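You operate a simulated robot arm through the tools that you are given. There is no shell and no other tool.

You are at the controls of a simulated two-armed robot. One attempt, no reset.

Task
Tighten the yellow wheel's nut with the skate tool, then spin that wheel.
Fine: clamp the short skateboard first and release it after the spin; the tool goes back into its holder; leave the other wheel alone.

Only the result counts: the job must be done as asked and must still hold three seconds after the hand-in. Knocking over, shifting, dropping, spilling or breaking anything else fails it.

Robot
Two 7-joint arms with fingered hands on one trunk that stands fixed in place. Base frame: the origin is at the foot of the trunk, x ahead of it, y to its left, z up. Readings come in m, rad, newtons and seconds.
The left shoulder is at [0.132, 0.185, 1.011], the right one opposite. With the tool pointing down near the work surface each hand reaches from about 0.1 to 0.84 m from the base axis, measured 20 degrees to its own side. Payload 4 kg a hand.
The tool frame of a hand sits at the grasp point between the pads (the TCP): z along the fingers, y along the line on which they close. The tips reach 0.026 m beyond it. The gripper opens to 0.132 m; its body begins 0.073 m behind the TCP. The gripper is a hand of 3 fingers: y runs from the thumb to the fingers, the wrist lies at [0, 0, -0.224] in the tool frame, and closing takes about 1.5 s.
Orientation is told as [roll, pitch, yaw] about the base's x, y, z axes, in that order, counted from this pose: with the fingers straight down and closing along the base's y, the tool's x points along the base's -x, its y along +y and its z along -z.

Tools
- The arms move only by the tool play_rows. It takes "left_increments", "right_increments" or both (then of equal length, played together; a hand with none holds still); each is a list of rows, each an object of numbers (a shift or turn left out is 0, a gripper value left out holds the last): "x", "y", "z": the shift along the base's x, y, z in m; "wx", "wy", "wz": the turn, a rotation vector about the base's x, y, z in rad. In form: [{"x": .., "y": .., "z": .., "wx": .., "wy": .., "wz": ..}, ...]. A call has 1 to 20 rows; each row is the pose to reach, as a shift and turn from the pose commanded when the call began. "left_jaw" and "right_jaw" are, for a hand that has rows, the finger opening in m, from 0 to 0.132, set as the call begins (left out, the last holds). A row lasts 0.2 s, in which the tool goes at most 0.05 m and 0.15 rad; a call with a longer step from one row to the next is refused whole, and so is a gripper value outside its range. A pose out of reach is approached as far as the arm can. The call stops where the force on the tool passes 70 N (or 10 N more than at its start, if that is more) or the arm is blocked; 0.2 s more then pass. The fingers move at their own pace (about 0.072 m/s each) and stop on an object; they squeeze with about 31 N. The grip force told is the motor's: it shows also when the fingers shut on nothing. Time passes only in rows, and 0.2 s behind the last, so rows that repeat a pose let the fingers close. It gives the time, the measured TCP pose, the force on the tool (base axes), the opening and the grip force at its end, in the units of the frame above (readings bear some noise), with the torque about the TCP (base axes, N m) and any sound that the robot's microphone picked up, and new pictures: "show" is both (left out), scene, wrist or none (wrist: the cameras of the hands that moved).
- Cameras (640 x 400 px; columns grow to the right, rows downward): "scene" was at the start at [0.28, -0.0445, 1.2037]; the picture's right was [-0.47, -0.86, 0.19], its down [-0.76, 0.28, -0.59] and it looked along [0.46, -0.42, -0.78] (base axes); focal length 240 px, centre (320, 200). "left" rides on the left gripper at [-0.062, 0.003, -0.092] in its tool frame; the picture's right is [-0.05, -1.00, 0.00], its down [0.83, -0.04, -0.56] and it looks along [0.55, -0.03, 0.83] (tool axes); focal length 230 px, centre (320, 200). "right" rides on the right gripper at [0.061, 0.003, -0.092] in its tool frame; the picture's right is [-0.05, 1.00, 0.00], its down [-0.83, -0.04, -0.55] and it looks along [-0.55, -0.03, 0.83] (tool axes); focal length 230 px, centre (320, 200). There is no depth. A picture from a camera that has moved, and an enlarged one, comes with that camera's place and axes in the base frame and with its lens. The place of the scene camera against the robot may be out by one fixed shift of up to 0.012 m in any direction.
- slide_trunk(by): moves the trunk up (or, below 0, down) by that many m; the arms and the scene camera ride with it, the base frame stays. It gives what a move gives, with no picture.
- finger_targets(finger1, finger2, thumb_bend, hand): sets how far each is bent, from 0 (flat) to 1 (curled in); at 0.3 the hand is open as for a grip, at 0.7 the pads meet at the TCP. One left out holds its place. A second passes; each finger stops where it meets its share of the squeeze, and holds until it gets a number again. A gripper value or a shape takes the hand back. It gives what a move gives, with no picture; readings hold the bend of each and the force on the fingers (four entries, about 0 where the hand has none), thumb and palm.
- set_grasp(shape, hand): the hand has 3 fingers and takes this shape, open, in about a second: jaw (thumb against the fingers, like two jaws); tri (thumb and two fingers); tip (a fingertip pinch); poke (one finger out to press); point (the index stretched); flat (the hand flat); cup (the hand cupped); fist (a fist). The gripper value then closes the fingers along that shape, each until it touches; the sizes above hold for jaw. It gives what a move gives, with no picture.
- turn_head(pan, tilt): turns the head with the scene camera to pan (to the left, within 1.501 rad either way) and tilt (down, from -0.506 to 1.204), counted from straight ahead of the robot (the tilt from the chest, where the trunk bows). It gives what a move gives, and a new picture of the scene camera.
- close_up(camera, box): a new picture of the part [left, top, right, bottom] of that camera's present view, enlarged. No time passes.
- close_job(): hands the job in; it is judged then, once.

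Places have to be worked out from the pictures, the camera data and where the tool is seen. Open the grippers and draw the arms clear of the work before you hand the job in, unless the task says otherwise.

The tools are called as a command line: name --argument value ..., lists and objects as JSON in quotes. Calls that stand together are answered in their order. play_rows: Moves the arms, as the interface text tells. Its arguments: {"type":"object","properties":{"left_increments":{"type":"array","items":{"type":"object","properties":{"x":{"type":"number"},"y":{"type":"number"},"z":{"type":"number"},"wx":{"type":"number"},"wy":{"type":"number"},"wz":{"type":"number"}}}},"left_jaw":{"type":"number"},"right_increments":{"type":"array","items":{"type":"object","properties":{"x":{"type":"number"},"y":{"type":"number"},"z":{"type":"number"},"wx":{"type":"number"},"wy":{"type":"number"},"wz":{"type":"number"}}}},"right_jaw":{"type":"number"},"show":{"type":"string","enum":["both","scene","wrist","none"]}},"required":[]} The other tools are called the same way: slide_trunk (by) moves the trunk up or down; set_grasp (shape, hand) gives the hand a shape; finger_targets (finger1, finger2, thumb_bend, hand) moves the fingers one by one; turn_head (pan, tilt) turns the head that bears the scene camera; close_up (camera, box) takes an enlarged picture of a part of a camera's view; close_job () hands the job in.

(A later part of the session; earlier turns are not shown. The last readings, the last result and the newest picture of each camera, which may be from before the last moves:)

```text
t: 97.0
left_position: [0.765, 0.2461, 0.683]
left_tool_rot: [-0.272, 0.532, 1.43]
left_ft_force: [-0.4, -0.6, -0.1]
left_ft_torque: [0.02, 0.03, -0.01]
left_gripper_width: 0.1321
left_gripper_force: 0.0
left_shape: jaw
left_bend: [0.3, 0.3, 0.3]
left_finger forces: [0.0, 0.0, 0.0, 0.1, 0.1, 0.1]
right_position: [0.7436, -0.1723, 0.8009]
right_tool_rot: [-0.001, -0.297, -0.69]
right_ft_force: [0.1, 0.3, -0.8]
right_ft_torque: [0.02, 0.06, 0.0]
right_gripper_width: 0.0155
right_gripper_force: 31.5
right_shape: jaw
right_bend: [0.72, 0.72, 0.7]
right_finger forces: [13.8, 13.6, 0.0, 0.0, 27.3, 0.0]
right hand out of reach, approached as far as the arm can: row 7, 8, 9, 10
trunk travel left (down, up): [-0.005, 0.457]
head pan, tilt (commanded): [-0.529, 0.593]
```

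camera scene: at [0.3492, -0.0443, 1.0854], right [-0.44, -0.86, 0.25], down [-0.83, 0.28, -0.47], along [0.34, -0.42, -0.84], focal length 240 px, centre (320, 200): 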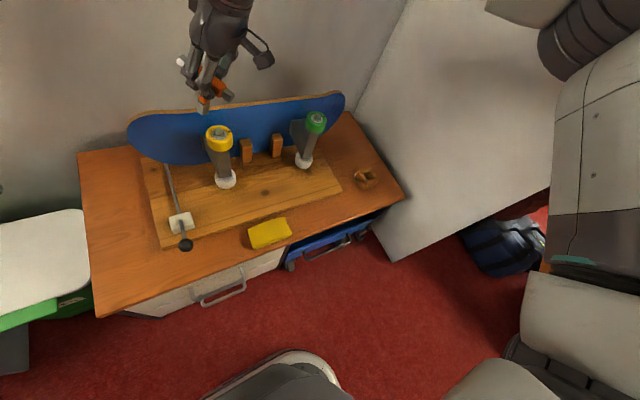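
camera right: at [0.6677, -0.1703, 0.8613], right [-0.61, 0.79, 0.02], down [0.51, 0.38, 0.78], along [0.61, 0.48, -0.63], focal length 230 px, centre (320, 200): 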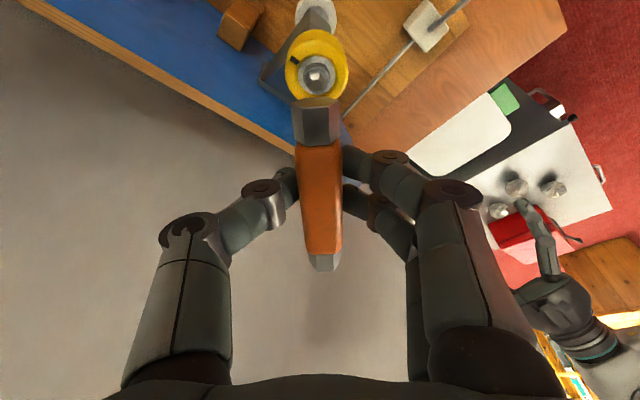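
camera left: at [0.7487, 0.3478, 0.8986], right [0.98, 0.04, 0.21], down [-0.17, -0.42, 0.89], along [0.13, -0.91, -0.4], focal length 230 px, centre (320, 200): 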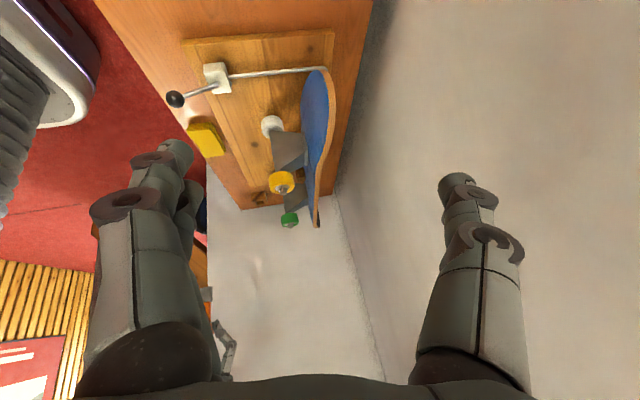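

Clockwise is reachable down to yaw ≈ -0.15 with this lean. Now I test the other direction, up to yaw ≈ 2.1, returning the TCP to the nut point on the way.

play_rows --right_increments '[{"wz": 0.14, "x": -0.001, "y": 0.007}, {"wz": 0.28, "x": -0.002, "y": 0.014}, {"wz": 0.42, "x": -0.003, "y": 0.021}, {"wz": 0.56, "x": -0.005, "y": 0.028}, {"wz": 0.7, "x": -0.006, "y": 0.035}, {"wz": 0.84, "x": -0.007, "y": 0.042}, {"wz": 0.98, "x": -0.008, "y": 0.049}, {"wz": 1.12, "x": -0.009, "y": 0.056}, {"wz": 1.26, "x": -0.009, "y": 0.056}, {"wz": 1.4, "x": -0.009, "y": 0.056}, {"wz": 1.54, "x": -0.009, "y": 0.056}, {"wz": 1.68, "x": -0.009, "y": 0.056}, {"wz": 1.82, "x": -0.009, "y": 0.056}, {"wz": 1.96, "x": -0.009, "y": 0.056}, {"wz": 2.1, "x": -0.009, "y": 0.056}, {"wz": 2.24, "x": -0.009, "y": 0.056}, {"wz": 2.38, "x": -0.009, "y": 0.056}, {"wz": 2.52, "x": -0.009, "y": 0.056}, {"wz": 2.66, "x": -0.009, "y": 0.056}, {"wz": 2.8, "x": -0.009, "y": 0.056}]' --show "scene"

```text
t: 101.2
left_position: [0.7642, 0.2459, 0.6854]
left_tool_rot: [-0.276, 0.53, 1.429]
left_ft_force: [-0.2, -0.4, -0.1]
left_ft_torque: [0.01, 0.0, -0.01]
left_gripper_width: 0.1322
left_gripper_force: 0.0
left_shape: jaw
left_bend: [0.3, 0.3, 0.3]
left_finger forces: [0.0, 0.0, 0.0, 0.0, 0.0, 0.0]
right_position: [0.7555, -0.1802, 0.81]
right_tool_rot: [0.0, -0.3, 2.114]
right_ft_force: [-0.4, -0.5, -0.8]
right_ft_torque: [0.01, -0.04, 0.01]
right_gripper_width: 0.016
right_gripper_force: 30.9
right_shape: jaw
right_bend: [0.72, 0.72, 0.7]
right_finger forces: [13.6, 13.6, 0.1, 0.0, 27.3, 0.0]
right hand out of reach, approached as far as the arm can: row 19, 20
trunk travel left (down, up): [-0.005, 0.457]
head pan, tilt (commanded): [-0.529, 0.593]
camera scene: at [0.349, -0.0452, 1.0856], right [-0.44, -0.86, 0.25], down [-0.83, 0.28, -0.47], along [0.34, -0.42, -0.84], focal length 240 px, centre (320, 200)
```

scene: 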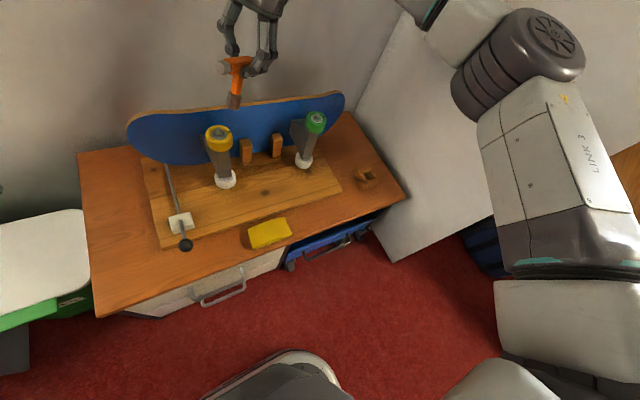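

The usable yaw range with this lean is about -0.15…1.83 rad, nearly 2 rad per stroke. So I take the tool back to its holder to re-grip it with the hand leaning 0.3 rad while the tool stands vertical. First I carry it back high above the holder.

play_rows --right_increments '[{"x": -0.015, "y": -0.0434, "z": 0.006, "wz": -0.0727}, {"x": -0.03, "y": -0.0868, "z": 0.012, "wz": -0.1454}, {"x": -0.045, "y": -0.1302, "z": 0.018, "wz": -0.2181}, {"x": -0.06, "y": -0.1736, "z": 0.024, "wz": -0.2908}, {"x": -0.075, "y": -0.217, "z": 0.03, "wz": -0.3635}, {"x": -0.09, "y": -0.2604, "z": 0.036, "wz": -0.4362}, {"x": -0.105, "y": -0.3038, "z": 0.042, "wz": -0.5089}, {"x": -0.12, "y": -0.3472, "z": 0.046, "wz": -0.5816}, {"x": -0.134, "y": -0.391, "z": 0.05, "wz": -0.654}]' --show "none"

```text
t: 103.2
left_position: [0.7643, 0.2447, 0.6874]
left_tool_rot: [-0.275, 0.533, 1.428]
left_ft_force: [-0.1, 1.1, -0.5]
left_ft_torque: [0.01, 0.01, -0.03]
left_gripper_width: 0.1319
left_gripper_force: 0.0
left_shape: jaw
left_bend: [0.3, 0.3, 0.3]
left_finger forces: [0.1, 0.0, 0.0, 0.1, 0.0, 0.0]
right_position: [0.6234, -0.5697, 0.8609]
right_tool_rot: [-0.001, -0.301, 1.457]
right_ft_force: [-1.0, 0.6, -1.7]
right_ft_torque: [-0.02, 0.0, 0.01]
right_gripper_width: 0.0158
right_gripper_force: 30.9
right_shape: jaw
right_bend: [0.72, 0.72, 0.7]
right_finger forces: [13.7, 13.6, 0.1, 0.0, 27.4, 0.1]
trunk travel left (down, up): [-0.005, 0.457]
head pan, tilt (commanded): [-0.529, 0.593]
```

Now I remove the lean so the tool hangs vertical, and come down to z≈0.66 above the holder.

play_rows --right_increments '[{"wx": -0.1, "wy": 0.011, "z": -0.02}, {"wx": -0.2, "wy": 0.022, "z": -0.06}, {"wx": -0.298, "wy": 0.033, "z": -0.1}, {"x": -0.001, "y": -0.001, "wx": -0.298, "wy": 0.033, "z": -0.145}, {"x": -0.001, "y": -0.001, "wx": -0.298, "wy": 0.033, "z": -0.19}, {"x": -0.001, "y": -0.001, "wx": -0.298, "wy": 0.033, "z": -0.2}]' --show "both"

close_up --camera "scene" --box '[320, 120, 420, 200]'

close_up --camera "right" --box '[240, 60, 400, 200]'

```text
t: 104.5
left_position: [0.7638, 0.2468, 0.6855]
left_tool_rot: [-0.276, 0.534, 1.429]
left_ft_force: [0.2, -0.2, -0.1]
left_ft_torque: [-0.03, -0.02, -0.03]
left_gripper_width: 0.1319
left_gripper_force: 0.1
left_shape: jaw
left_bend: [0.3, 0.3, 0.3]
left_finger forces: [0.1, 0.1, 0.0, 0.0, 0.1, 0.0]
right_position: [0.6216, -0.571, 0.6581]
right_tool_rot: [-0.002, 0.001, 1.456]
right_ft_force: [0.3, -0.4, -1.1]
right_ft_torque: [-0.02, 0.0, -0.02]
right_gripper_width: 0.016
right_gripper_force: 30.8
right_shape: jaw
right_bend: [0.72, 0.72, 0.7]
right_finger forces: [13.7, 13.6, 0.1, 0.0, 27.2, 0.1]
trunk travel left (down, up): [-0.005, 0.457]
head pan, tilt (commanded): [-0.529, 0.593]
camera scene: at [0.349, -0.0446, 1.0856], right [-0.44, -0.86, 0.25], down [-0.83, 0.28, -0.47], along [0.34, -0.42, -0.84], focal length 240 px, centre (320, 200)
camera right: at [0.61, -0.6324, 0.7518], right [-0.99, 0.17, 0.0], down [0.14, 0.82, 0.56], along [0.09, 0.55, -0.83], focal length 230 px, centre (320, 200)
```

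scene: 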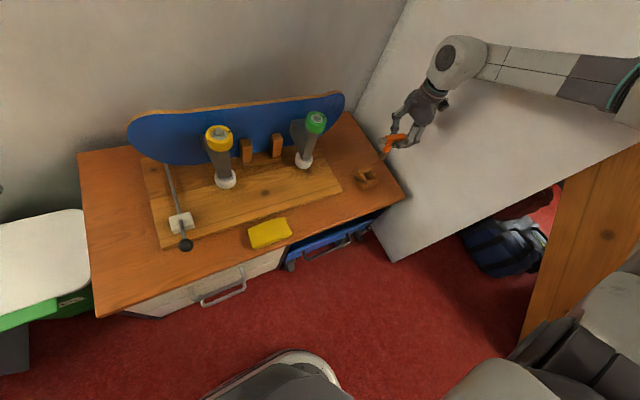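
right: 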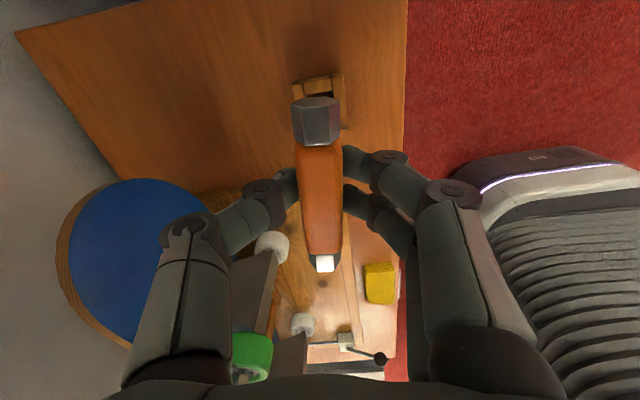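

```text
5.00 times, centred on (370, 160) of scene
camera zoom: at [0.349, -0.0446, 1.0856], right [-0.44, -0.86, 0.25], down [-0.83, 0.28, -0.47], along [0.34, -0.42, -0.84], focal length 1198 px, centre (70, 400)
```

zoom: 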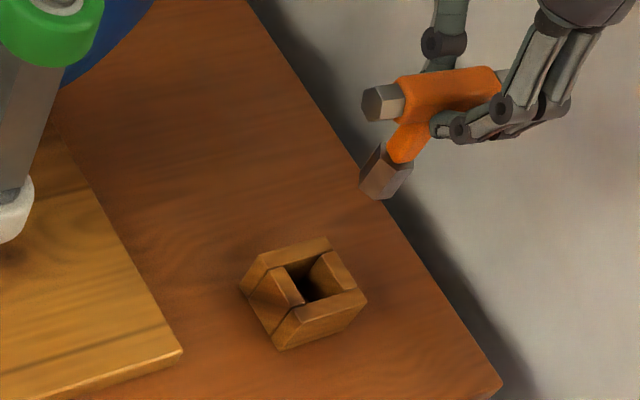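

```text
2.86 times, centred on (320, 130) of right
camera zoom: at [0.61, -0.6324, 0.7518], right [-0.99, 0.17, 0.0], down [0.14, 0.82, 0.56], along [0.09, 0.55, -0.83], focal length 657 px, centre (320, 400)
```

zoom: 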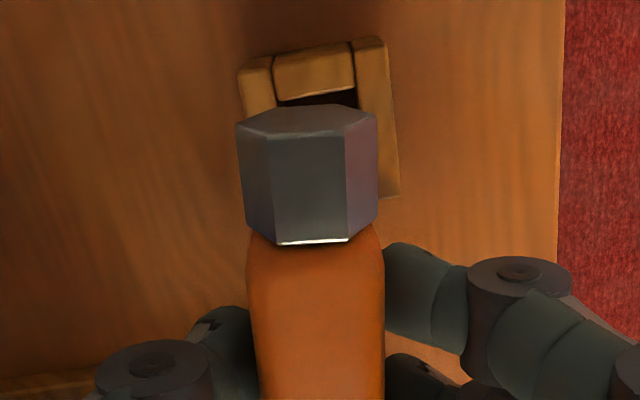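

The socket hangs right above the hole (same TCP as when I lifted it). I lower it back into the holder step by step.

play_rows --right_increments '[{"z": -0.03}, {"z": -0.055}, {"z": -0.08}, {"z": -0.1}, {"z": -0.115}, {"z": -0.128}, {"z": -0.138}]' --show "scene"

close_up --camera "scene" --box '[320, 120, 420, 200]'

```text
t: 106.2
left_position: [0.7639, 0.2463, 0.6842]
left_tool_rot: [-0.274, 0.53, 1.43]
left_ft_force: [-0.1, 0.6, -0.5]
left_ft_torque: [0.02, 0.0, 0.0]
left_gripper_width: 0.1319
left_gripper_force: 0.1
left_shape: jaw
left_bend: [0.3, 0.3, 0.3]
left_finger forces: [0.0, 0.0, 0.0, 0.0, 0.1, 0.0]
right_position: [0.6189, -0.5693, 0.5199]
right_tool_rot: [0.005, 0.0, 1.459]
right_ft_force: [0.5, 0.5, -1.0]
right_ft_torque: [0.01, -0.02, 0.02]
right_gripper_width: 0.0152
right_gripper_force: 31.0
right_shape: jaw
right_bend: [0.73, 0.73, 0.73]
right_finger forces: [9.1, 15.1, 0.0, 0.0, 26.5, 0.0]
trunk travel left (down, up): [-0.005, 0.457]
head pan, tilt (commanded): [-0.529, 0.593]
camera scene: at [0.3496, -0.0436, 1.0846], right [-0.44, -0.86, 0.25], down [-0.84, 0.28, -0.47], along [0.34, -0.42, -0.84], focal length 240 px, centre (320, 200)
```

scene: 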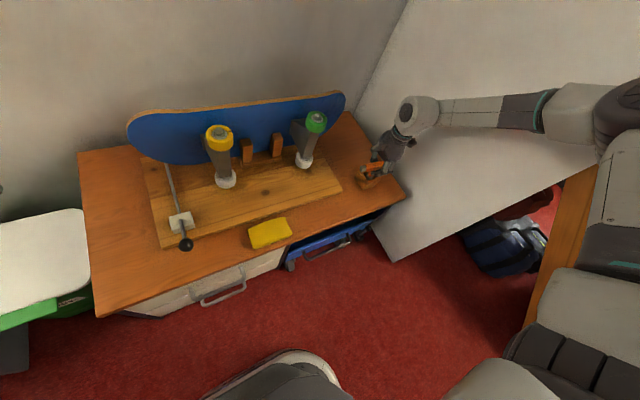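

```text
5.00 times, centred on (370, 160) of scene
camera zoom: at [0.3496, -0.0436, 1.0846], right [-0.44, -0.86, 0.25], down [-0.84, 0.28, -0.47], along [0.34, -0.42, -0.84], focal length 1198 px, centre (70, 400)
```

zoom: 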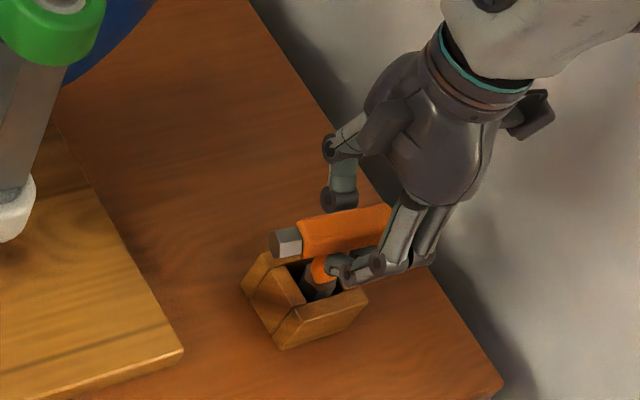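

The tool is back in the holder with small forces. I lower the last few mm and open the hand.

play_rows --right_increments '[{"z": -0.003}, {"z": -0.005}, {"z": -0.005}]' --show "none"

```text
t: 107.0
left_position: [0.7638, 0.2465, 0.6853]
left_tool_rot: [-0.273, 0.532, 1.43]
left_ft_force: [-0.3, 0.2, 0.0]
left_ft_torque: [-0.01, 0.02, -0.01]
left_gripper_width: 0.1318
left_gripper_force: 0.1
left_shape: jaw
left_bend: [0.3, 0.3, 0.3]
left_finger forces: [0.1, 0.1, 0.0, 0.0, 0.0, 0.0]
right_position: [0.6195, -0.5681, 0.5157]
right_tool_rot: [0.002, 0.0, 1.458]
right_ft_force: [-0.2, 0.3, -1.6]
right_ft_torque: [0.09, 0.0, -0.01]
right_gripper_width: 0.0152
right_gripper_force: 31.0
right_shape: jaw
right_bend: [0.73, 0.73, 0.73]
right_finger forces: [9.4, 15.5, 0.1, 0.1, 26.5, 0.0]
trunk travel left (down, up): [-0.005, 0.457]
head pan, tilt (commanded): [-0.529, 0.593]
```

play_rows --right_increments '[{}, {}, {}, {}, {}]' --right_jaw 0.11 --show "both"

close_up --camera "right" --box '[200, 80, 440, 280]'

close_up --camera "scene" --box '[340, 140, 420, 200]'

```text
t: 108.2
left_position: [0.7647, 0.2451, 0.6854]
left_tool_rot: [-0.273, 0.533, 1.429]
left_ft_force: [0.1, 0.3, 0.1]
left_ft_torque: [-0.01, -0.02, 0.01]
left_gripper_width: 0.1319
left_gripper_force: 0.1
left_shape: jaw
left_bend: [0.3, 0.3, 0.3]
left_finger forces: [0.0, 0.1, 0.0, 0.0, 0.1, 0.0]
right_position: [0.6203, -0.569, 0.5156]
right_tool_rot: [0.0, 0.001, 1.458]
right_ft_force: [-0.3, 0.2, 0.9]
right_ft_torque: [0.04, 0.02, 0.0]
right_gripper_width: 0.1097
right_gripper_force: 0.0
right_shape: jaw
right_bend: [0.56, 0.56, 0.52]
right_finger forces: [0.1, 0.0, 0.0, 0.1, 0.0, 0.0]
trunk travel left (down, up): [-0.005, 0.457]
head pan, tilt (commanded): [-0.529, 0.593]
camera scene: at [0.3492, -0.0444, 1.0854], right [-0.44, -0.86, 0.25], down [-0.83, 0.28, -0.47], along [0.34, -0.42, -0.84], focal length 240 px, centre (320, 200)
camera right: at [0.6091, -0.631, 0.6087], right [-0.99, 0.17, 0.0], down [0.14, 0.82, 0.56], along [0.09, 0.55, -0.83], focal length 230 px, centre (320, 200)
```

scene: 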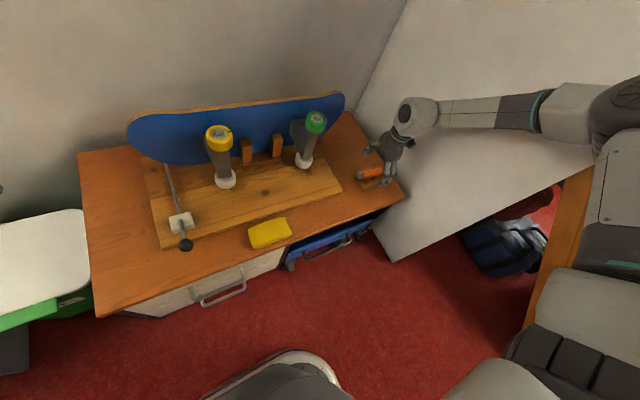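
right: 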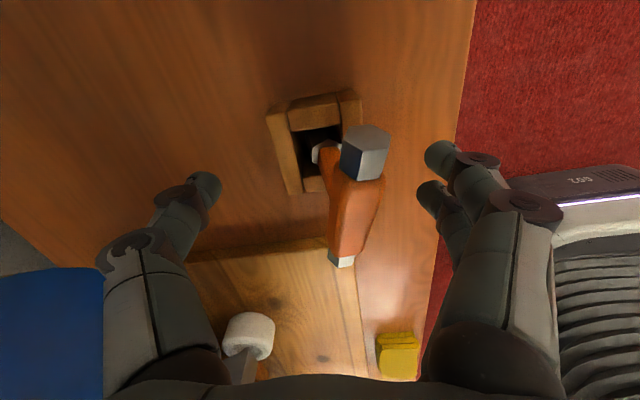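

```text
2.00 times, centred on (320, 180) of right
camera zoom: at [0.6091, -0.631, 0.6087], right [-0.99, 0.17, 0.0], down [0.14, 0.82, 0.56], along [0.09, 0.55, -0.83], focal length 460 px, centre (320, 240)
```

zoom: 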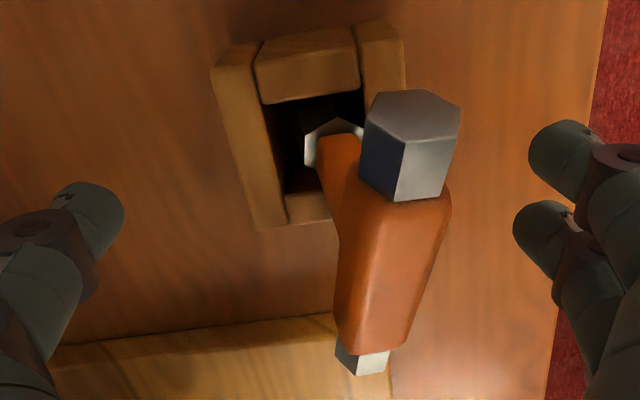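

```text
6.67 times, centred on (380, 170) of scene
camera zoom: at [0.3492, -0.0444, 1.0854], right [-0.44, -0.86, 0.25], down [-0.83, 0.28, -0.47], along [0.34, -0.42, -0.84], focal length 1597 px, centre (-80, 400)
```

zoom: 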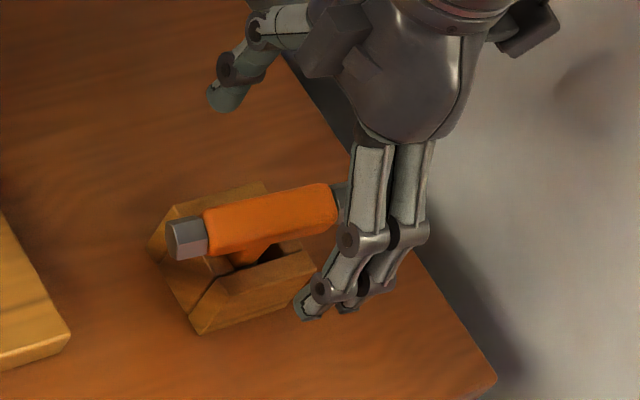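

On release the tool leans a few degrees toward -x in its loose hole, still standing in the holder. I now lean the open hand by 0.3 rad about its closing axis (wrist toward -y) around the bar.

play_rows --right_increments '[{"wx": 0.1, "wy": -0.011}, {"wx": 0.2, "wy": -0.023}, {"wx": 0.298, "wy": -0.034}, {"wx": 0.298, "wy": -0.034}]' --right_jaw 0.11 --show "both"

close_up --camera "right" --box '[200, 80, 440, 280]'

close_up --camera "scene" --box '[340, 140, 420, 200]'

```text
t: 109.2
left_position: [0.7652, 0.2452, 0.6855]
left_tool_rot: [-0.273, 0.533, 1.428]
left_ft_force: [0.5, -0.7, -0.1]
left_ft_torque: [0.0, 0.0, 0.0]
left_gripper_width: 0.1319
left_gripper_force: 0.1
left_shape: jaw
left_bend: [0.3, 0.3, 0.3]
left_finger forces: [0.1, 0.1, 0.1, 0.0, 0.0, 0.0]
right_position: [0.6209, -0.5701, 0.5163]
right_tool_rot: [-0.003, -0.299, 1.456]
right_ft_force: [-0.7, -0.3, -0.9]
right_ft_torque: [0.01, 0.0, 0.0]
right_gripper_width: 0.1096
right_gripper_force: 0.0
right_shape: jaw
right_bend: [0.56, 0.56, 0.52]
right_finger forces: [0.0, 0.0, 0.1, 0.0, 0.0, 0.1]
trunk travel left (down, up): [-0.005, 0.457]
head pan, tilt (commanded): [-0.529, 0.593]
camera scene: at [0.3491, -0.0443, 1.0855], right [-0.44, -0.86, 0.25], down [-0.83, 0.28, -0.47], along [0.34, -0.42, -0.84], focal length 240 px, centre (320, 200)
camera right: at [0.6069, -0.6562, 0.5871], right [-0.99, 0.16, 0.01], down [0.11, 0.62, 0.78], along [0.12, 0.77, -0.63], focal length 230 px, centre (320, 200)
```

scene: 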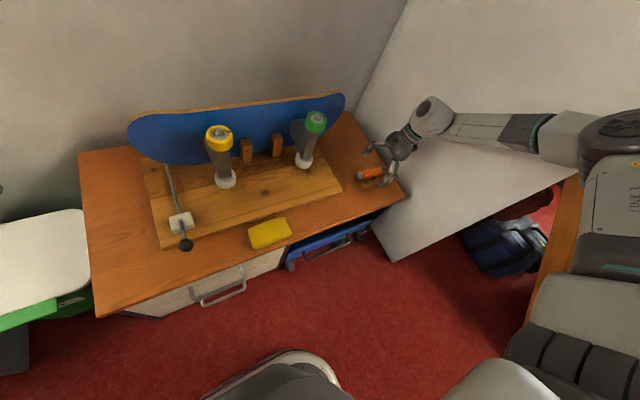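
right: 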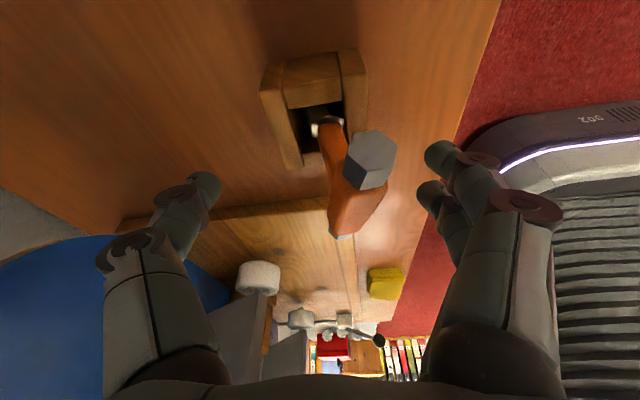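

```text
2.00 times, centred on (320, 180) of right
camera zoom: at [0.6069, -0.6562, 0.5871], right [-0.99, 0.16, 0.01], down [0.11, 0.62, 0.78], along [0.12, 0.77, -0.63], focal length 460 px, centre (320, 240)
```

zoom: 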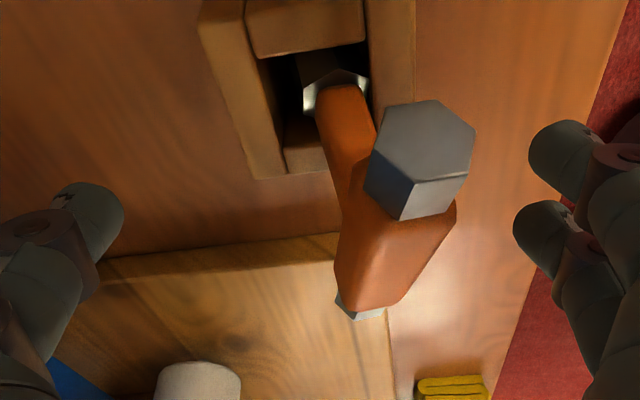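

```text
6.67 times, centred on (380, 170) of scene
camera zoom: at [0.3491, -0.0443, 1.0855], right [-0.44, -0.86, 0.25], down [-0.83, 0.28, -0.47], along [0.34, -0.42, -0.84], focal length 1597 px, centre (-80, 400)
```

zoom: 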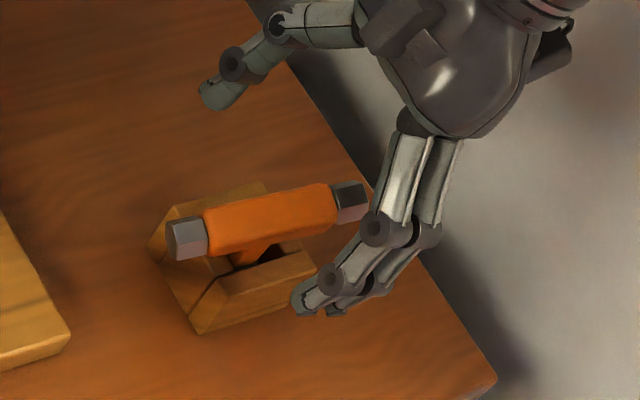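

The bar leans toward the fingers' side; closing should push it upright to the centre. I close the hand on it with the lean held.

play_rows --right_increments '[{}, {}, {}, {}, {}, {}, {}, {}]' --right_jaw 0.0 --show "both"

close_up --camera "right" --box '[200, 80, 440, 280]'

close_up --camera "scene" --box '[340, 140, 420, 200]'

```text
t: 111.0
left_position: [0.7639, 0.2466, 0.6862]
left_tool_rot: [-0.273, 0.532, 1.43]
left_ft_force: [0.8, 0.4, 0.0]
left_ft_torque: [-0.01, 0.0, -0.01]
left_gripper_width: 0.1321
left_gripper_force: 0.0
left_shape: jaw
left_bend: [0.3, 0.3, 0.3]
left_finger forces: [0.0, 0.0, 0.0, 0.0, 0.1, 0.0]
right_position: [0.6206, -0.5705, 0.5161]
right_tool_rot: [0.0, -0.299, 1.457]
right_ft_force: [1.6, 2.7, -0.3]
right_ft_torque: [0.12, -0.09, -0.02]
right_gripper_width: 0.0136
right_gripper_force: 31.1
right_shape: jaw
right_bend: [0.71, 0.73, 0.7]
right_finger forces: [11.7, 15.2, 0.0, 0.0, 28.3, 0.1]
trunk travel left (down, up): [-0.005, 0.457]
head pan, tilt (commanded): [-0.529, 0.593]
camera scene: at [0.3494, -0.0445, 1.0853], right [-0.44, -0.86, 0.25], down [-0.83, 0.28, -0.47], along [0.34, -0.42, -0.84], focal length 240 px, centre (320, 200)
camera right: at [0.6071, -0.6561, 0.5867], right [-0.99, 0.16, 0.01], down [0.11, 0.62, 0.78], along [0.12, 0.77, -0.63], focal length 230 px, centre (320, 200)
```

scene: 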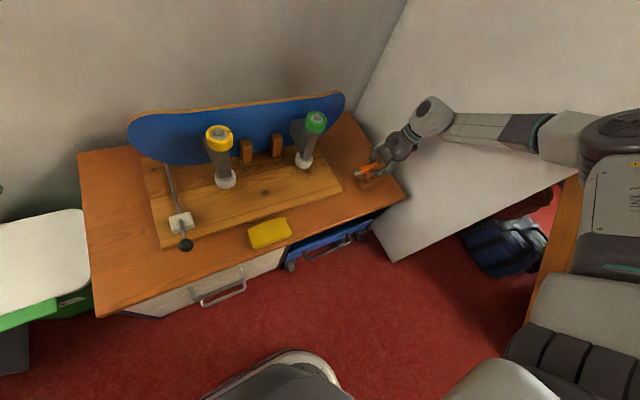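
right: 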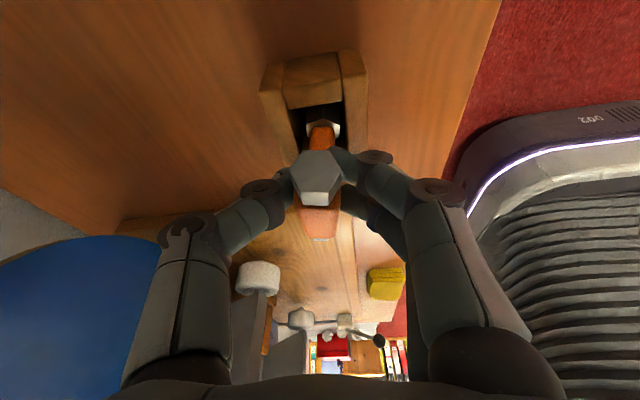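

```text
2.00 times, centred on (320, 180) of right
camera zoom: at [0.6071, -0.6561, 0.5867], right [-0.99, 0.16, 0.01], down [0.11, 0.62, 0.78], along [0.12, 0.77, -0.63], focal length 460 px, centre (320, 240)
```

zoom: 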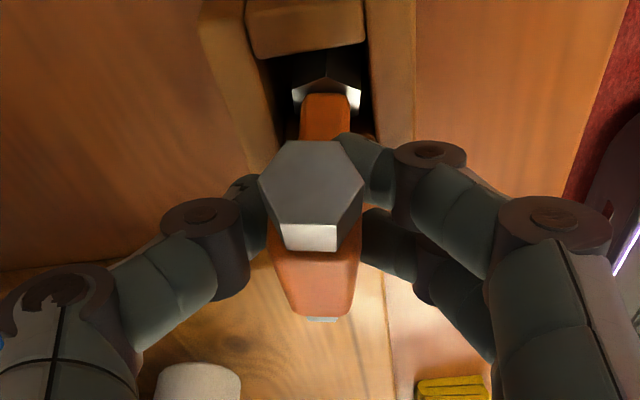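

```text
6.67 times, centred on (380, 170) of scene
camera zoom: at [0.3494, -0.0445, 1.0853], right [-0.44, -0.86, 0.25], down [-0.83, 0.28, -0.47], along [0.34, -0.42, -0.84], focal length 1597 px, centre (-80, 400)
```

zoom: 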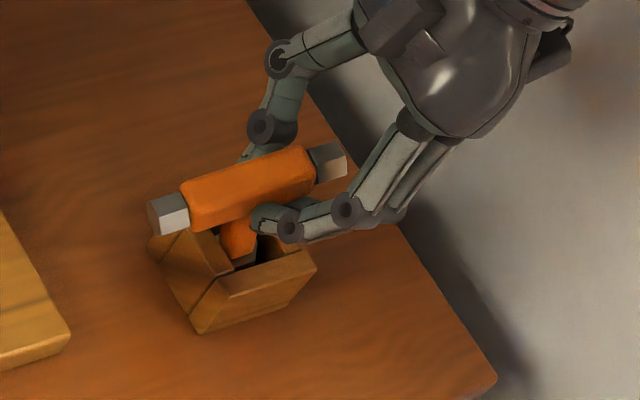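

The grip dragged the tool to lean along with the hand (loose hole). Pressing the tool's flat bottom down onto the holder floor should square it to vertical while the hand stays leaned. I press down gently in small steps and watch the force.

play_rows --right_increments '[{"z": -0.003}, {"z": -0.006}, {"z": -0.006}]' --show "none"

```text
t: 111.8
left_position: [0.7632, 0.2472, 0.687]
left_tool_rot: [-0.277, 0.533, 1.428]
left_ft_force: [0.1, -0.7, -0.2]
left_ft_torque: [0.0, 0.02, 0.01]
left_gripper_width: 0.1319
left_gripper_force: 0.0
left_shape: jaw
left_bend: [0.3, 0.3, 0.3]
left_finger forces: [0.0, 0.0, 0.1, 0.1, 0.1, 0.0]
right_position: [0.6215, -0.5695, 0.5134]
right_tool_rot: [-0.006, -0.3, 1.457]
right_ft_force: [2.3, -1.0, 12.9]
right_ft_torque: [0.25, -0.19, 0.07]
right_gripper_width: 0.0135
right_gripper_force: 30.5
right_shape: jaw
right_bend: [0.72, 0.73, 0.71]
right_finger forces: [10.5, 20.1, 0.0, 0.0, 33.1, 0.1]
trunk travel left (down, up): [-0.005, 0.457]
head pan, tilt (commanded): [-0.529, 0.593]
```

play_rows --right_increments '[{"z": -0.003}, {"z": -0.006}, {"z": -0.006}]' --show "wrist"

close_up --camera "right" --box '[200, 80, 440, 280]'

close_up --camera "scene" --box '[340, 140, 420, 200]'

```text
t: 112.5
left_position: [0.7641, 0.2461, 0.6852]
left_tool_rot: [-0.273, 0.534, 1.429]
left_ft_force: [-1.0, -0.5, -0.9]
left_ft_torque: [0.05, 0.0, -0.04]
left_gripper_width: 0.132
left_gripper_force: 0.1
left_shape: jaw
left_bend: [0.3, 0.3, 0.3]
left_finger forces: [0.0, 0.0, 0.0, 0.0, 0.0, 0.0]
right_position: [0.6175, -0.5709, 0.5023]
right_tool_rot: [0.003, -0.297, 1.456]
right_ft_force: [1.5, -4.7, 7.9]
right_ft_torque: [0.08, -0.11, 0.0]
right_gripper_width: 0.0122
right_gripper_force: 30.6
right_shape: jaw
right_bend: [0.74, 0.73, 0.73]
right_finger forces: [3.8, 16.7, 0.0, 0.0, 25.9, 0.1]
trunk travel left (down, up): [-0.005, 0.457]
head pan, tilt (commanded): [-0.529, 0.593]
camera right: at [0.605, -0.6572, 0.5731], right [-0.99, 0.16, 0.02], down [0.12, 0.62, 0.77], along [0.12, 0.77, -0.63], focal length 230 px, centre (320, 200)
```

right: 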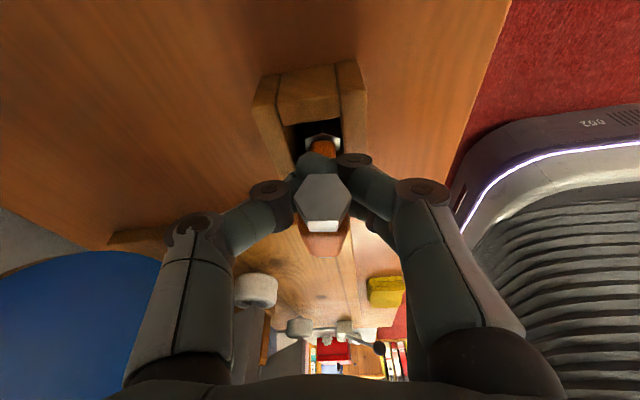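

```text
2.00 times, centred on (320, 180) of right
camera zoom: at [0.605, -0.6572, 0.5731], right [-0.99, 0.16, 0.02], down [0.12, 0.62, 0.77], along [0.12, 0.77, -0.63], focal length 460 px, centre (320, 240)
```

zoom: 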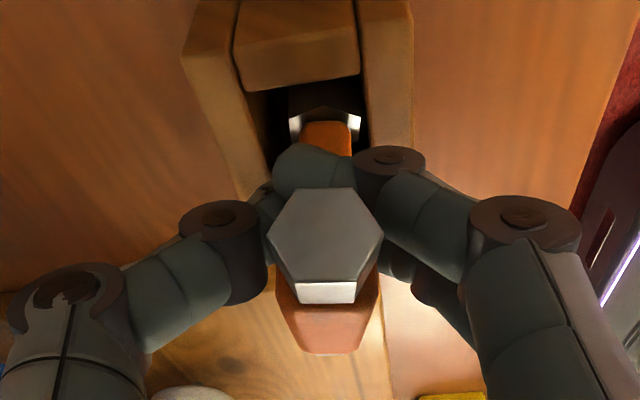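

```text
6.67 times, centred on (380, 170) of scene
camera zoom: at [0.3488, -0.0442, 1.085], right [-0.44, -0.86, 0.25], down [-0.83, 0.28, -0.47], along [0.34, -0.42, -0.84], focal length 1597 px, centre (-80, 400)
```

zoom: 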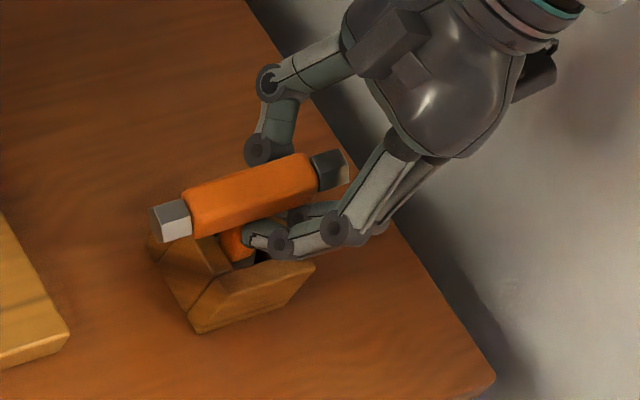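

One finger has slipped under the bar, so that grip is no good. I open, bring the hand upright again, and look at how the tool stands.

play_rows --right_increments '[{"z": 0.004}, {"z": 0.008}, {"z": 0.012}, {"z": 0.014}, {"z": 0.014}]' --right_jaw 0.12 --show "none"

play_rows --right_increments '[{"wx": -0.1, "wy": 0.011}, {"wx": -0.2, "wy": 0.023}, {"wx": -0.298, "wy": 0.034}, {"wx": -0.298, "wy": 0.034}]' --right_jaw 0.12 --show "both"

close_up --camera "right" --box '[200, 80, 440, 280]'

close_up --camera "scene" --box '[340, 140, 420, 200]'

```text
t: 113.8
left_position: [0.7639, 0.2464, 0.6861]
left_tool_rot: [-0.275, 0.532, 1.429]
left_ft_force: [-0.1, -0.7, -0.4]
left_ft_torque: [-0.02, 0.0, 0.03]
left_gripper_width: 0.1319
left_gripper_force: 0.1
left_shape: jaw
left_bend: [0.3, 0.3, 0.3]
left_finger forces: [0.1, 0.0, 0.0, 0.0, 0.0, 0.0]
right_position: [0.6204, -0.5691, 0.5188]
right_tool_rot: [0.001, -0.298, 1.457]
right_ft_force: [0.7, 0.3, 0.1]
right_ft_torque: [0.0, 0.0, 0.02]
right_gripper_width: 0.1197
right_gripper_force: 0.0
right_shape: jaw
right_bend: [0.47, 0.47, 0.43]
right_finger forces: [0.1, 0.0, 0.0, 0.0, 0.0, 0.1]
trunk travel left (down, up): [-0.005, 0.457]
head pan, tilt (commanded): [-0.529, 0.593]
```

```text
t: 114.8
left_position: [0.7634, 0.246, 0.6862]
left_tool_rot: [-0.275, 0.533, 1.429]
left_ft_force: [-0.4, -0.6, 0.2]
left_ft_torque: [-0.02, 0.0, -0.01]
left_gripper_width: 0.1318
left_gripper_force: 0.1
left_shape: jaw
left_bend: [0.3, 0.3, 0.3]
left_finger forces: [0.0, 0.2, 0.0, 0.0, 0.1, 0.1]
right_position: [0.6207, -0.5721, 0.5183]
right_tool_rot: [-0.002, 0.001, 1.457]
right_ft_force: [-0.7, -0.7, -0.2]
right_ft_torque: [0.0, 0.0, -0.02]
right_gripper_width: 0.1198
right_gripper_force: 0.1
right_shape: jaw
right_bend: [0.47, 0.47, 0.43]
right_finger forces: [0.1, 0.0, 0.0, 0.1, 0.0, 0.0]
trunk travel left (down, up): [-0.005, 0.457]
head pan, tilt (commanded): [-0.529, 0.593]
camera scene: at [0.3491, -0.0448, 1.0854], right [-0.44, -0.86, 0.25], down [-0.83, 0.28, -0.47], along [0.34, -0.42, -0.84], focal length 240 px, centre (320, 200)
camera right: at [0.6097, -0.6328, 0.6117], right [-0.99, 0.17, 0.0], down [0.14, 0.82, 0.55], along [0.09, 0.55, -0.83], focal length 230 px, centre (320, 200)
```

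scene: 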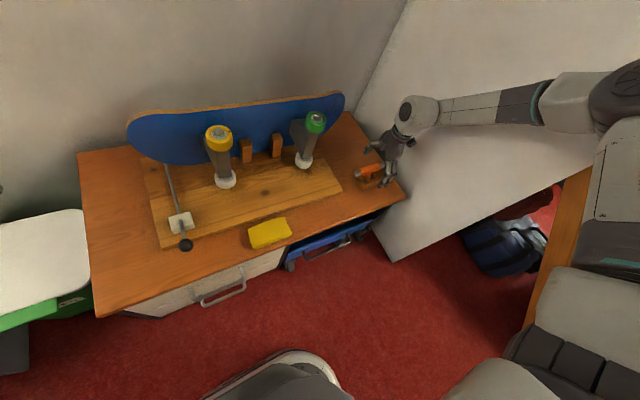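
right: 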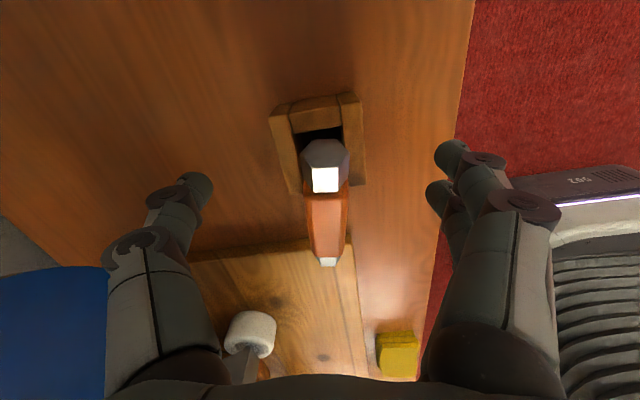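

```text
2.00 times, centred on (320, 180) of right
camera zoom: at [0.6097, -0.6328, 0.6117], right [-0.99, 0.17, 0.0], down [0.14, 0.82, 0.55], along [0.09, 0.55, -0.83], focal length 460 px, centre (320, 240)
```

zoom: 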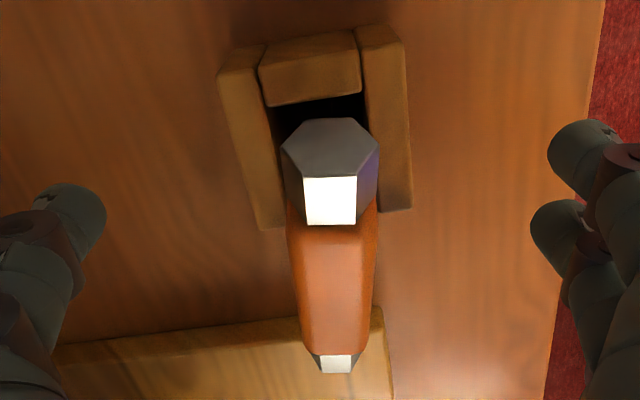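

```text
6.67 times, centred on (380, 170) of scene
camera zoom: at [0.3491, -0.0448, 1.0854], right [-0.44, -0.86, 0.25], down [-0.83, 0.28, -0.47], along [0.34, -0.42, -0.84], focal length 1597 px, centre (-80, 400)
```

zoom: 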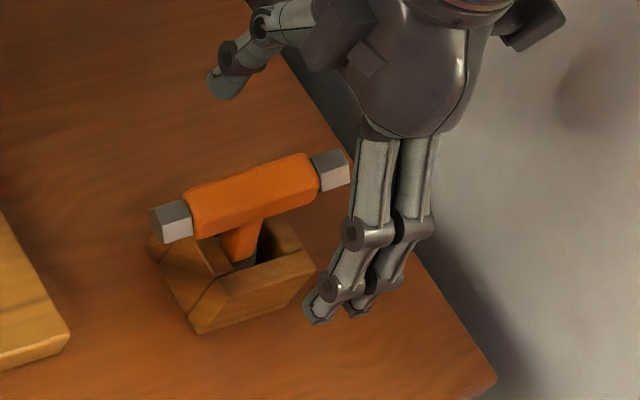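

The tool now leans toward +y in its hole, with its -y end up — which is exactly the relative lean I want between an upright hand and the tool. I raise ~8 mm so both finger pads meet the bar's side and close.

play_rows --right_increments '[{"x": -0.002, "z": 0.008}, {"x": -0.002, "z": 0.008}, {"x": -0.002, "z": 0.008}, {"x": -0.002, "z": 0.008}, {"x": -0.002, "z": 0.008}, {"x": -0.002, "z": 0.008}, {"x": -0.002, "z": 0.008}, {"x": -0.002, "z": 0.008}, {"x": -0.002, "z": 0.008}]' --right_jaw 0.0 --show "both"

close_up --camera "right" --box '[200, 80, 440, 280]'

close_up --camera "scene" --box '[340, 140, 420, 200]'

```text
t: 116.8
left_position: [0.7642, 0.245, 0.685]
left_tool_rot: [-0.274, 0.533, 1.431]
left_ft_force: [0.2, -1.0, 0.6]
left_ft_torque: [0.01, -0.01, 0.02]
left_gripper_width: 0.132
left_gripper_force: 0.0
left_shape: jaw
left_bend: [0.3, 0.3, 0.3]
left_finger forces: [0.0, 0.1, 0.0, 0.0, 0.1, 0.1]
right_position: [0.6185, -0.5709, 0.5281]
right_tool_rot: [-0.001, 0.0, 1.457]
right_ft_force: [0.1, 1.0, 0.8]
right_ft_torque: [0.03, 0.0, 0.01]
right_gripper_width: 0.0163
right_gripper_force: 30.8
right_shape: jaw
right_bend: [0.72, 0.72, 0.7]
right_finger forces: [13.8, 14.0, 0.0, 0.0, 27.7, 0.0]
trunk travel left (down, up): [-0.005, 0.457]
head pan, tilt (commanded): [-0.529, 0.593]
camera scene: at [0.3493, -0.0445, 1.0854], right [-0.44, -0.86, 0.25], down [-0.83, 0.28, -0.47], along [0.34, -0.42, -0.84], focal length 240 px, centre (320, 200)
camera right: at [0.6078, -0.6324, 0.6195], right [-0.99, 0.17, 0.0], down [0.14, 0.82, 0.56], along [0.09, 0.55, -0.83], focal length 230 px, centre (320, 200)
```

scene: 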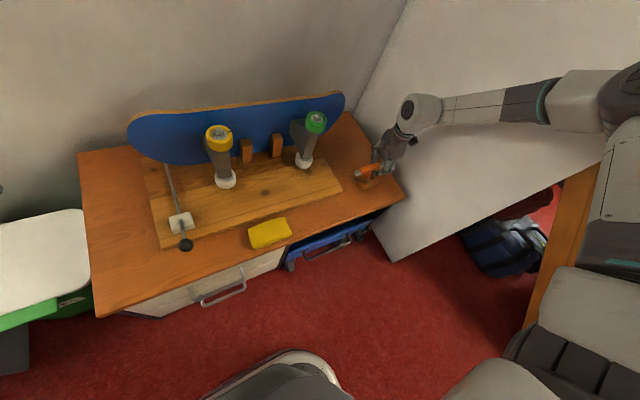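
right: 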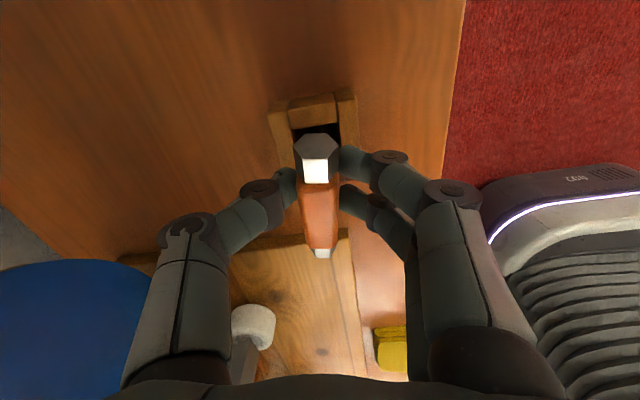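

```text
2.00 times, centred on (320, 180) of right
camera zoom: at [0.6078, -0.6324, 0.6195], right [-0.99, 0.17, 0.0], down [0.14, 0.82, 0.56], along [0.09, 0.55, -0.83], focal length 460 px, centre (320, 240)
```

zoom: 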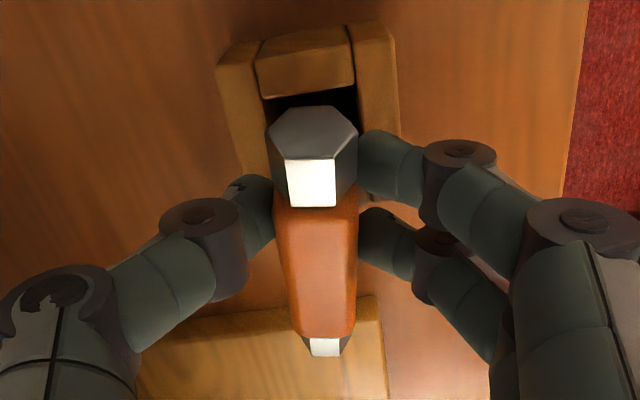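

```text
6.67 times, centred on (380, 170) of scene
camera zoom: at [0.3493, -0.0445, 1.0854], right [-0.44, -0.86, 0.25], down [-0.83, 0.28, -0.47], along [0.34, -0.42, -0.84], focal length 1597 px, centre (-80, 400)
```

zoom: 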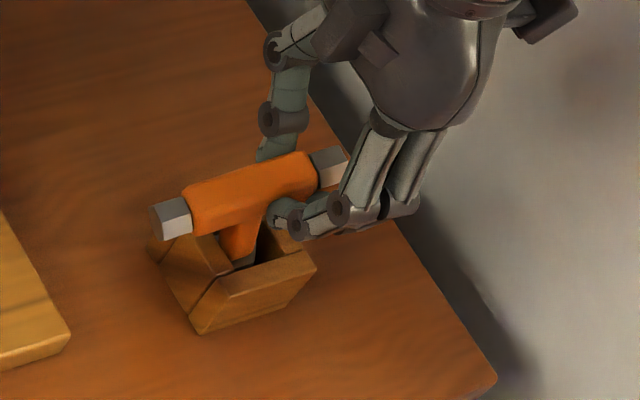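

Firm symmetric grip again (14/14/28 N), with the tool leaning relative to the hand. I draw it out along its own leaning axis (up and slightly +y).

play_rows --right_increments '[{"y": 0.0044, "z": 0.0143}, {"y": 0.0089, "z": 0.0287}, {"y": 0.0133, "z": 0.043}, {"y": 0.0177, "z": 0.0573}, {"y": 0.022, "z": 0.0716}, {"y": 0.022, "z": 0.11}, {"y": 0.022, "z": 0.15}]' --right_jaw 0.0 --show "both"

close_up --camera "scene" --box '[340, 100, 440, 190]'

```text
t: 118.3
left_position: [0.764, 0.2465, 0.6856]
left_tool_rot: [-0.275, 0.531, 1.428]
left_ft_force: [0.1, 0.3, 0.2]
left_ft_torque: [-0.03, -0.01, 0.01]
left_gripper_width: 0.1326
left_gripper_force: 0.1
left_shape: jaw
left_bend: [0.3, 0.3, 0.3]
left_finger forces: [0.0, 0.1, 0.0, 0.0, 0.0, 0.1]
right_position: [0.6188, -0.5479, 0.6796]
right_tool_rot: [0.001, -0.002, 1.457]
right_ft_force: [0.0, -0.3, -1.1]
right_ft_torque: [-0.03, 0.0, 0.01]
right_gripper_width: 0.0156
right_gripper_force: 30.9
right_shape: jaw
right_bend: [0.72, 0.72, 0.7]
right_finger forces: [14.0, 14.9, 0.0, 0.0, 29.0, 0.0]
trunk travel left (down, up): [-0.005, 0.457]
head pan, tilt (commanded): [-0.529, 0.593]
camera scene: at [0.3486, -0.0442, 1.0858], right [-0.44, -0.86, 0.25], down [-0.83, 0.28, -0.47], along [0.34, -0.42, -0.84], focal length 240 px, centre (320, 200)
camera right: at [0.6072, -0.6098, 0.7727], right [-0.99, 0.17, 0.0], down [0.14, 0.82, 0.55], along [0.09, 0.55, -0.83], focal length 230 px, centre (320, 200)
```

scene: 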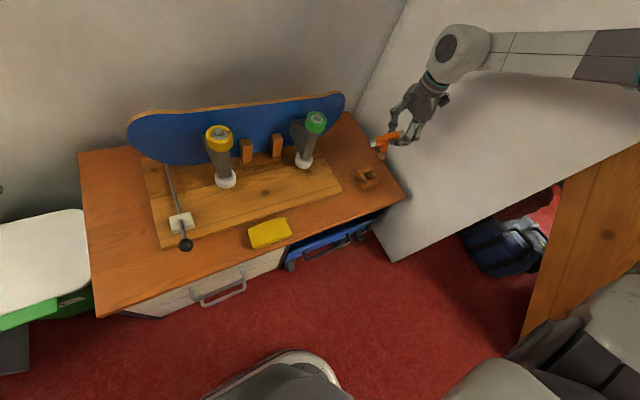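
right: 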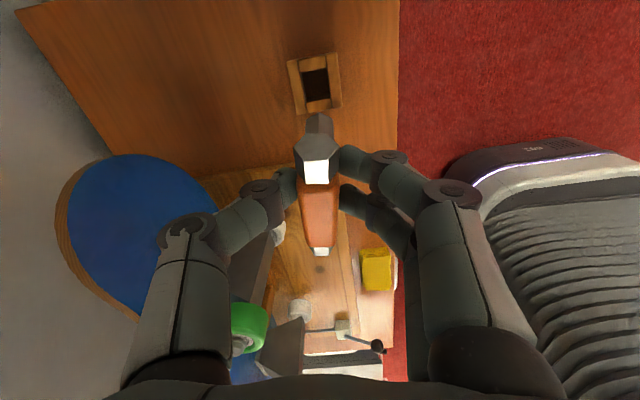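

```text
4.44 times, centred on (390, 145) of scene
camera zoom: at [0.3486, -0.0442, 1.0858], right [-0.44, -0.86, 0.25], down [-0.83, 0.28, -0.47], along [0.34, -0.42, -0.84], focal length 1064 px, centre (9, 444)
```

zoom: 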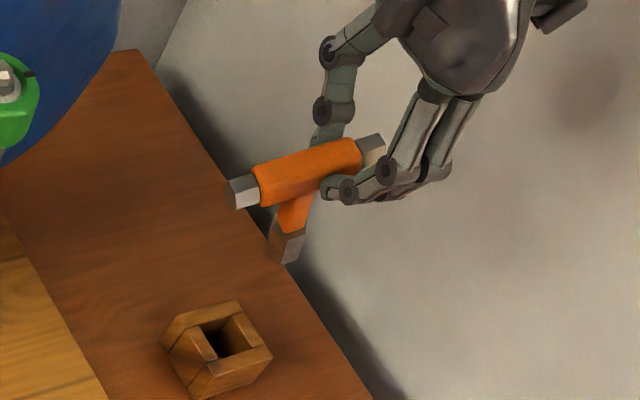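

The tool is out, leaning about 0.41 rad relative to the hand; so with the hand pitched -0.41 the tool will stand vertical. Before moving I look closely at the nut's hex orientation.

close_up --camera "scene" --box '[200, 115, 240, 155]'

close_up --camera "left" --box '[200, 120, 400, 300]'

```text
10.00 times, centred on (220, 135) of scene
camera zoom: at [0.3486, -0.0442, 1.0858], right [-0.44, -0.86, 0.25], down [-0.83, 0.28, -0.47], along [0.34, -0.42, -0.84], focal length 2395 px, centre (1320, 850)
```

zoom: 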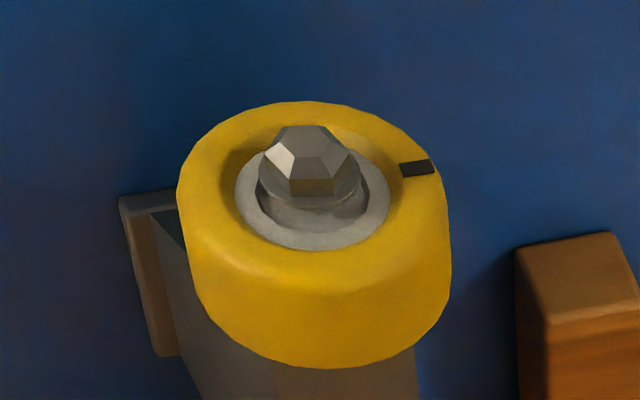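

```text
2.22 times, centred on (300, 210) of left
camera zoom: at [0.7481, 0.3479, 0.7294], right [0.98, 0.04, 0.21], down [-0.17, -0.42, 0.89], along [0.13, -0.91, -0.4], focal length 511 px, centre (364, 178)
```

zoom: 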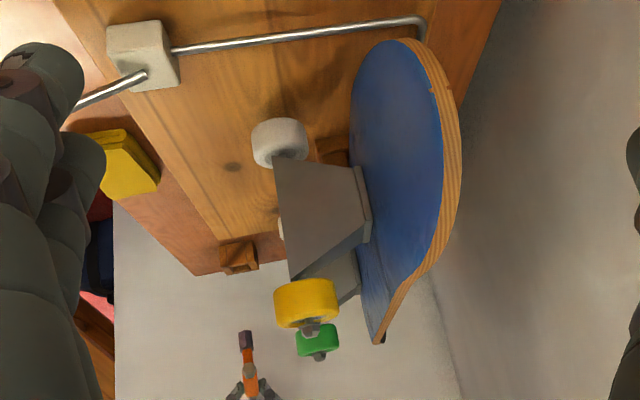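

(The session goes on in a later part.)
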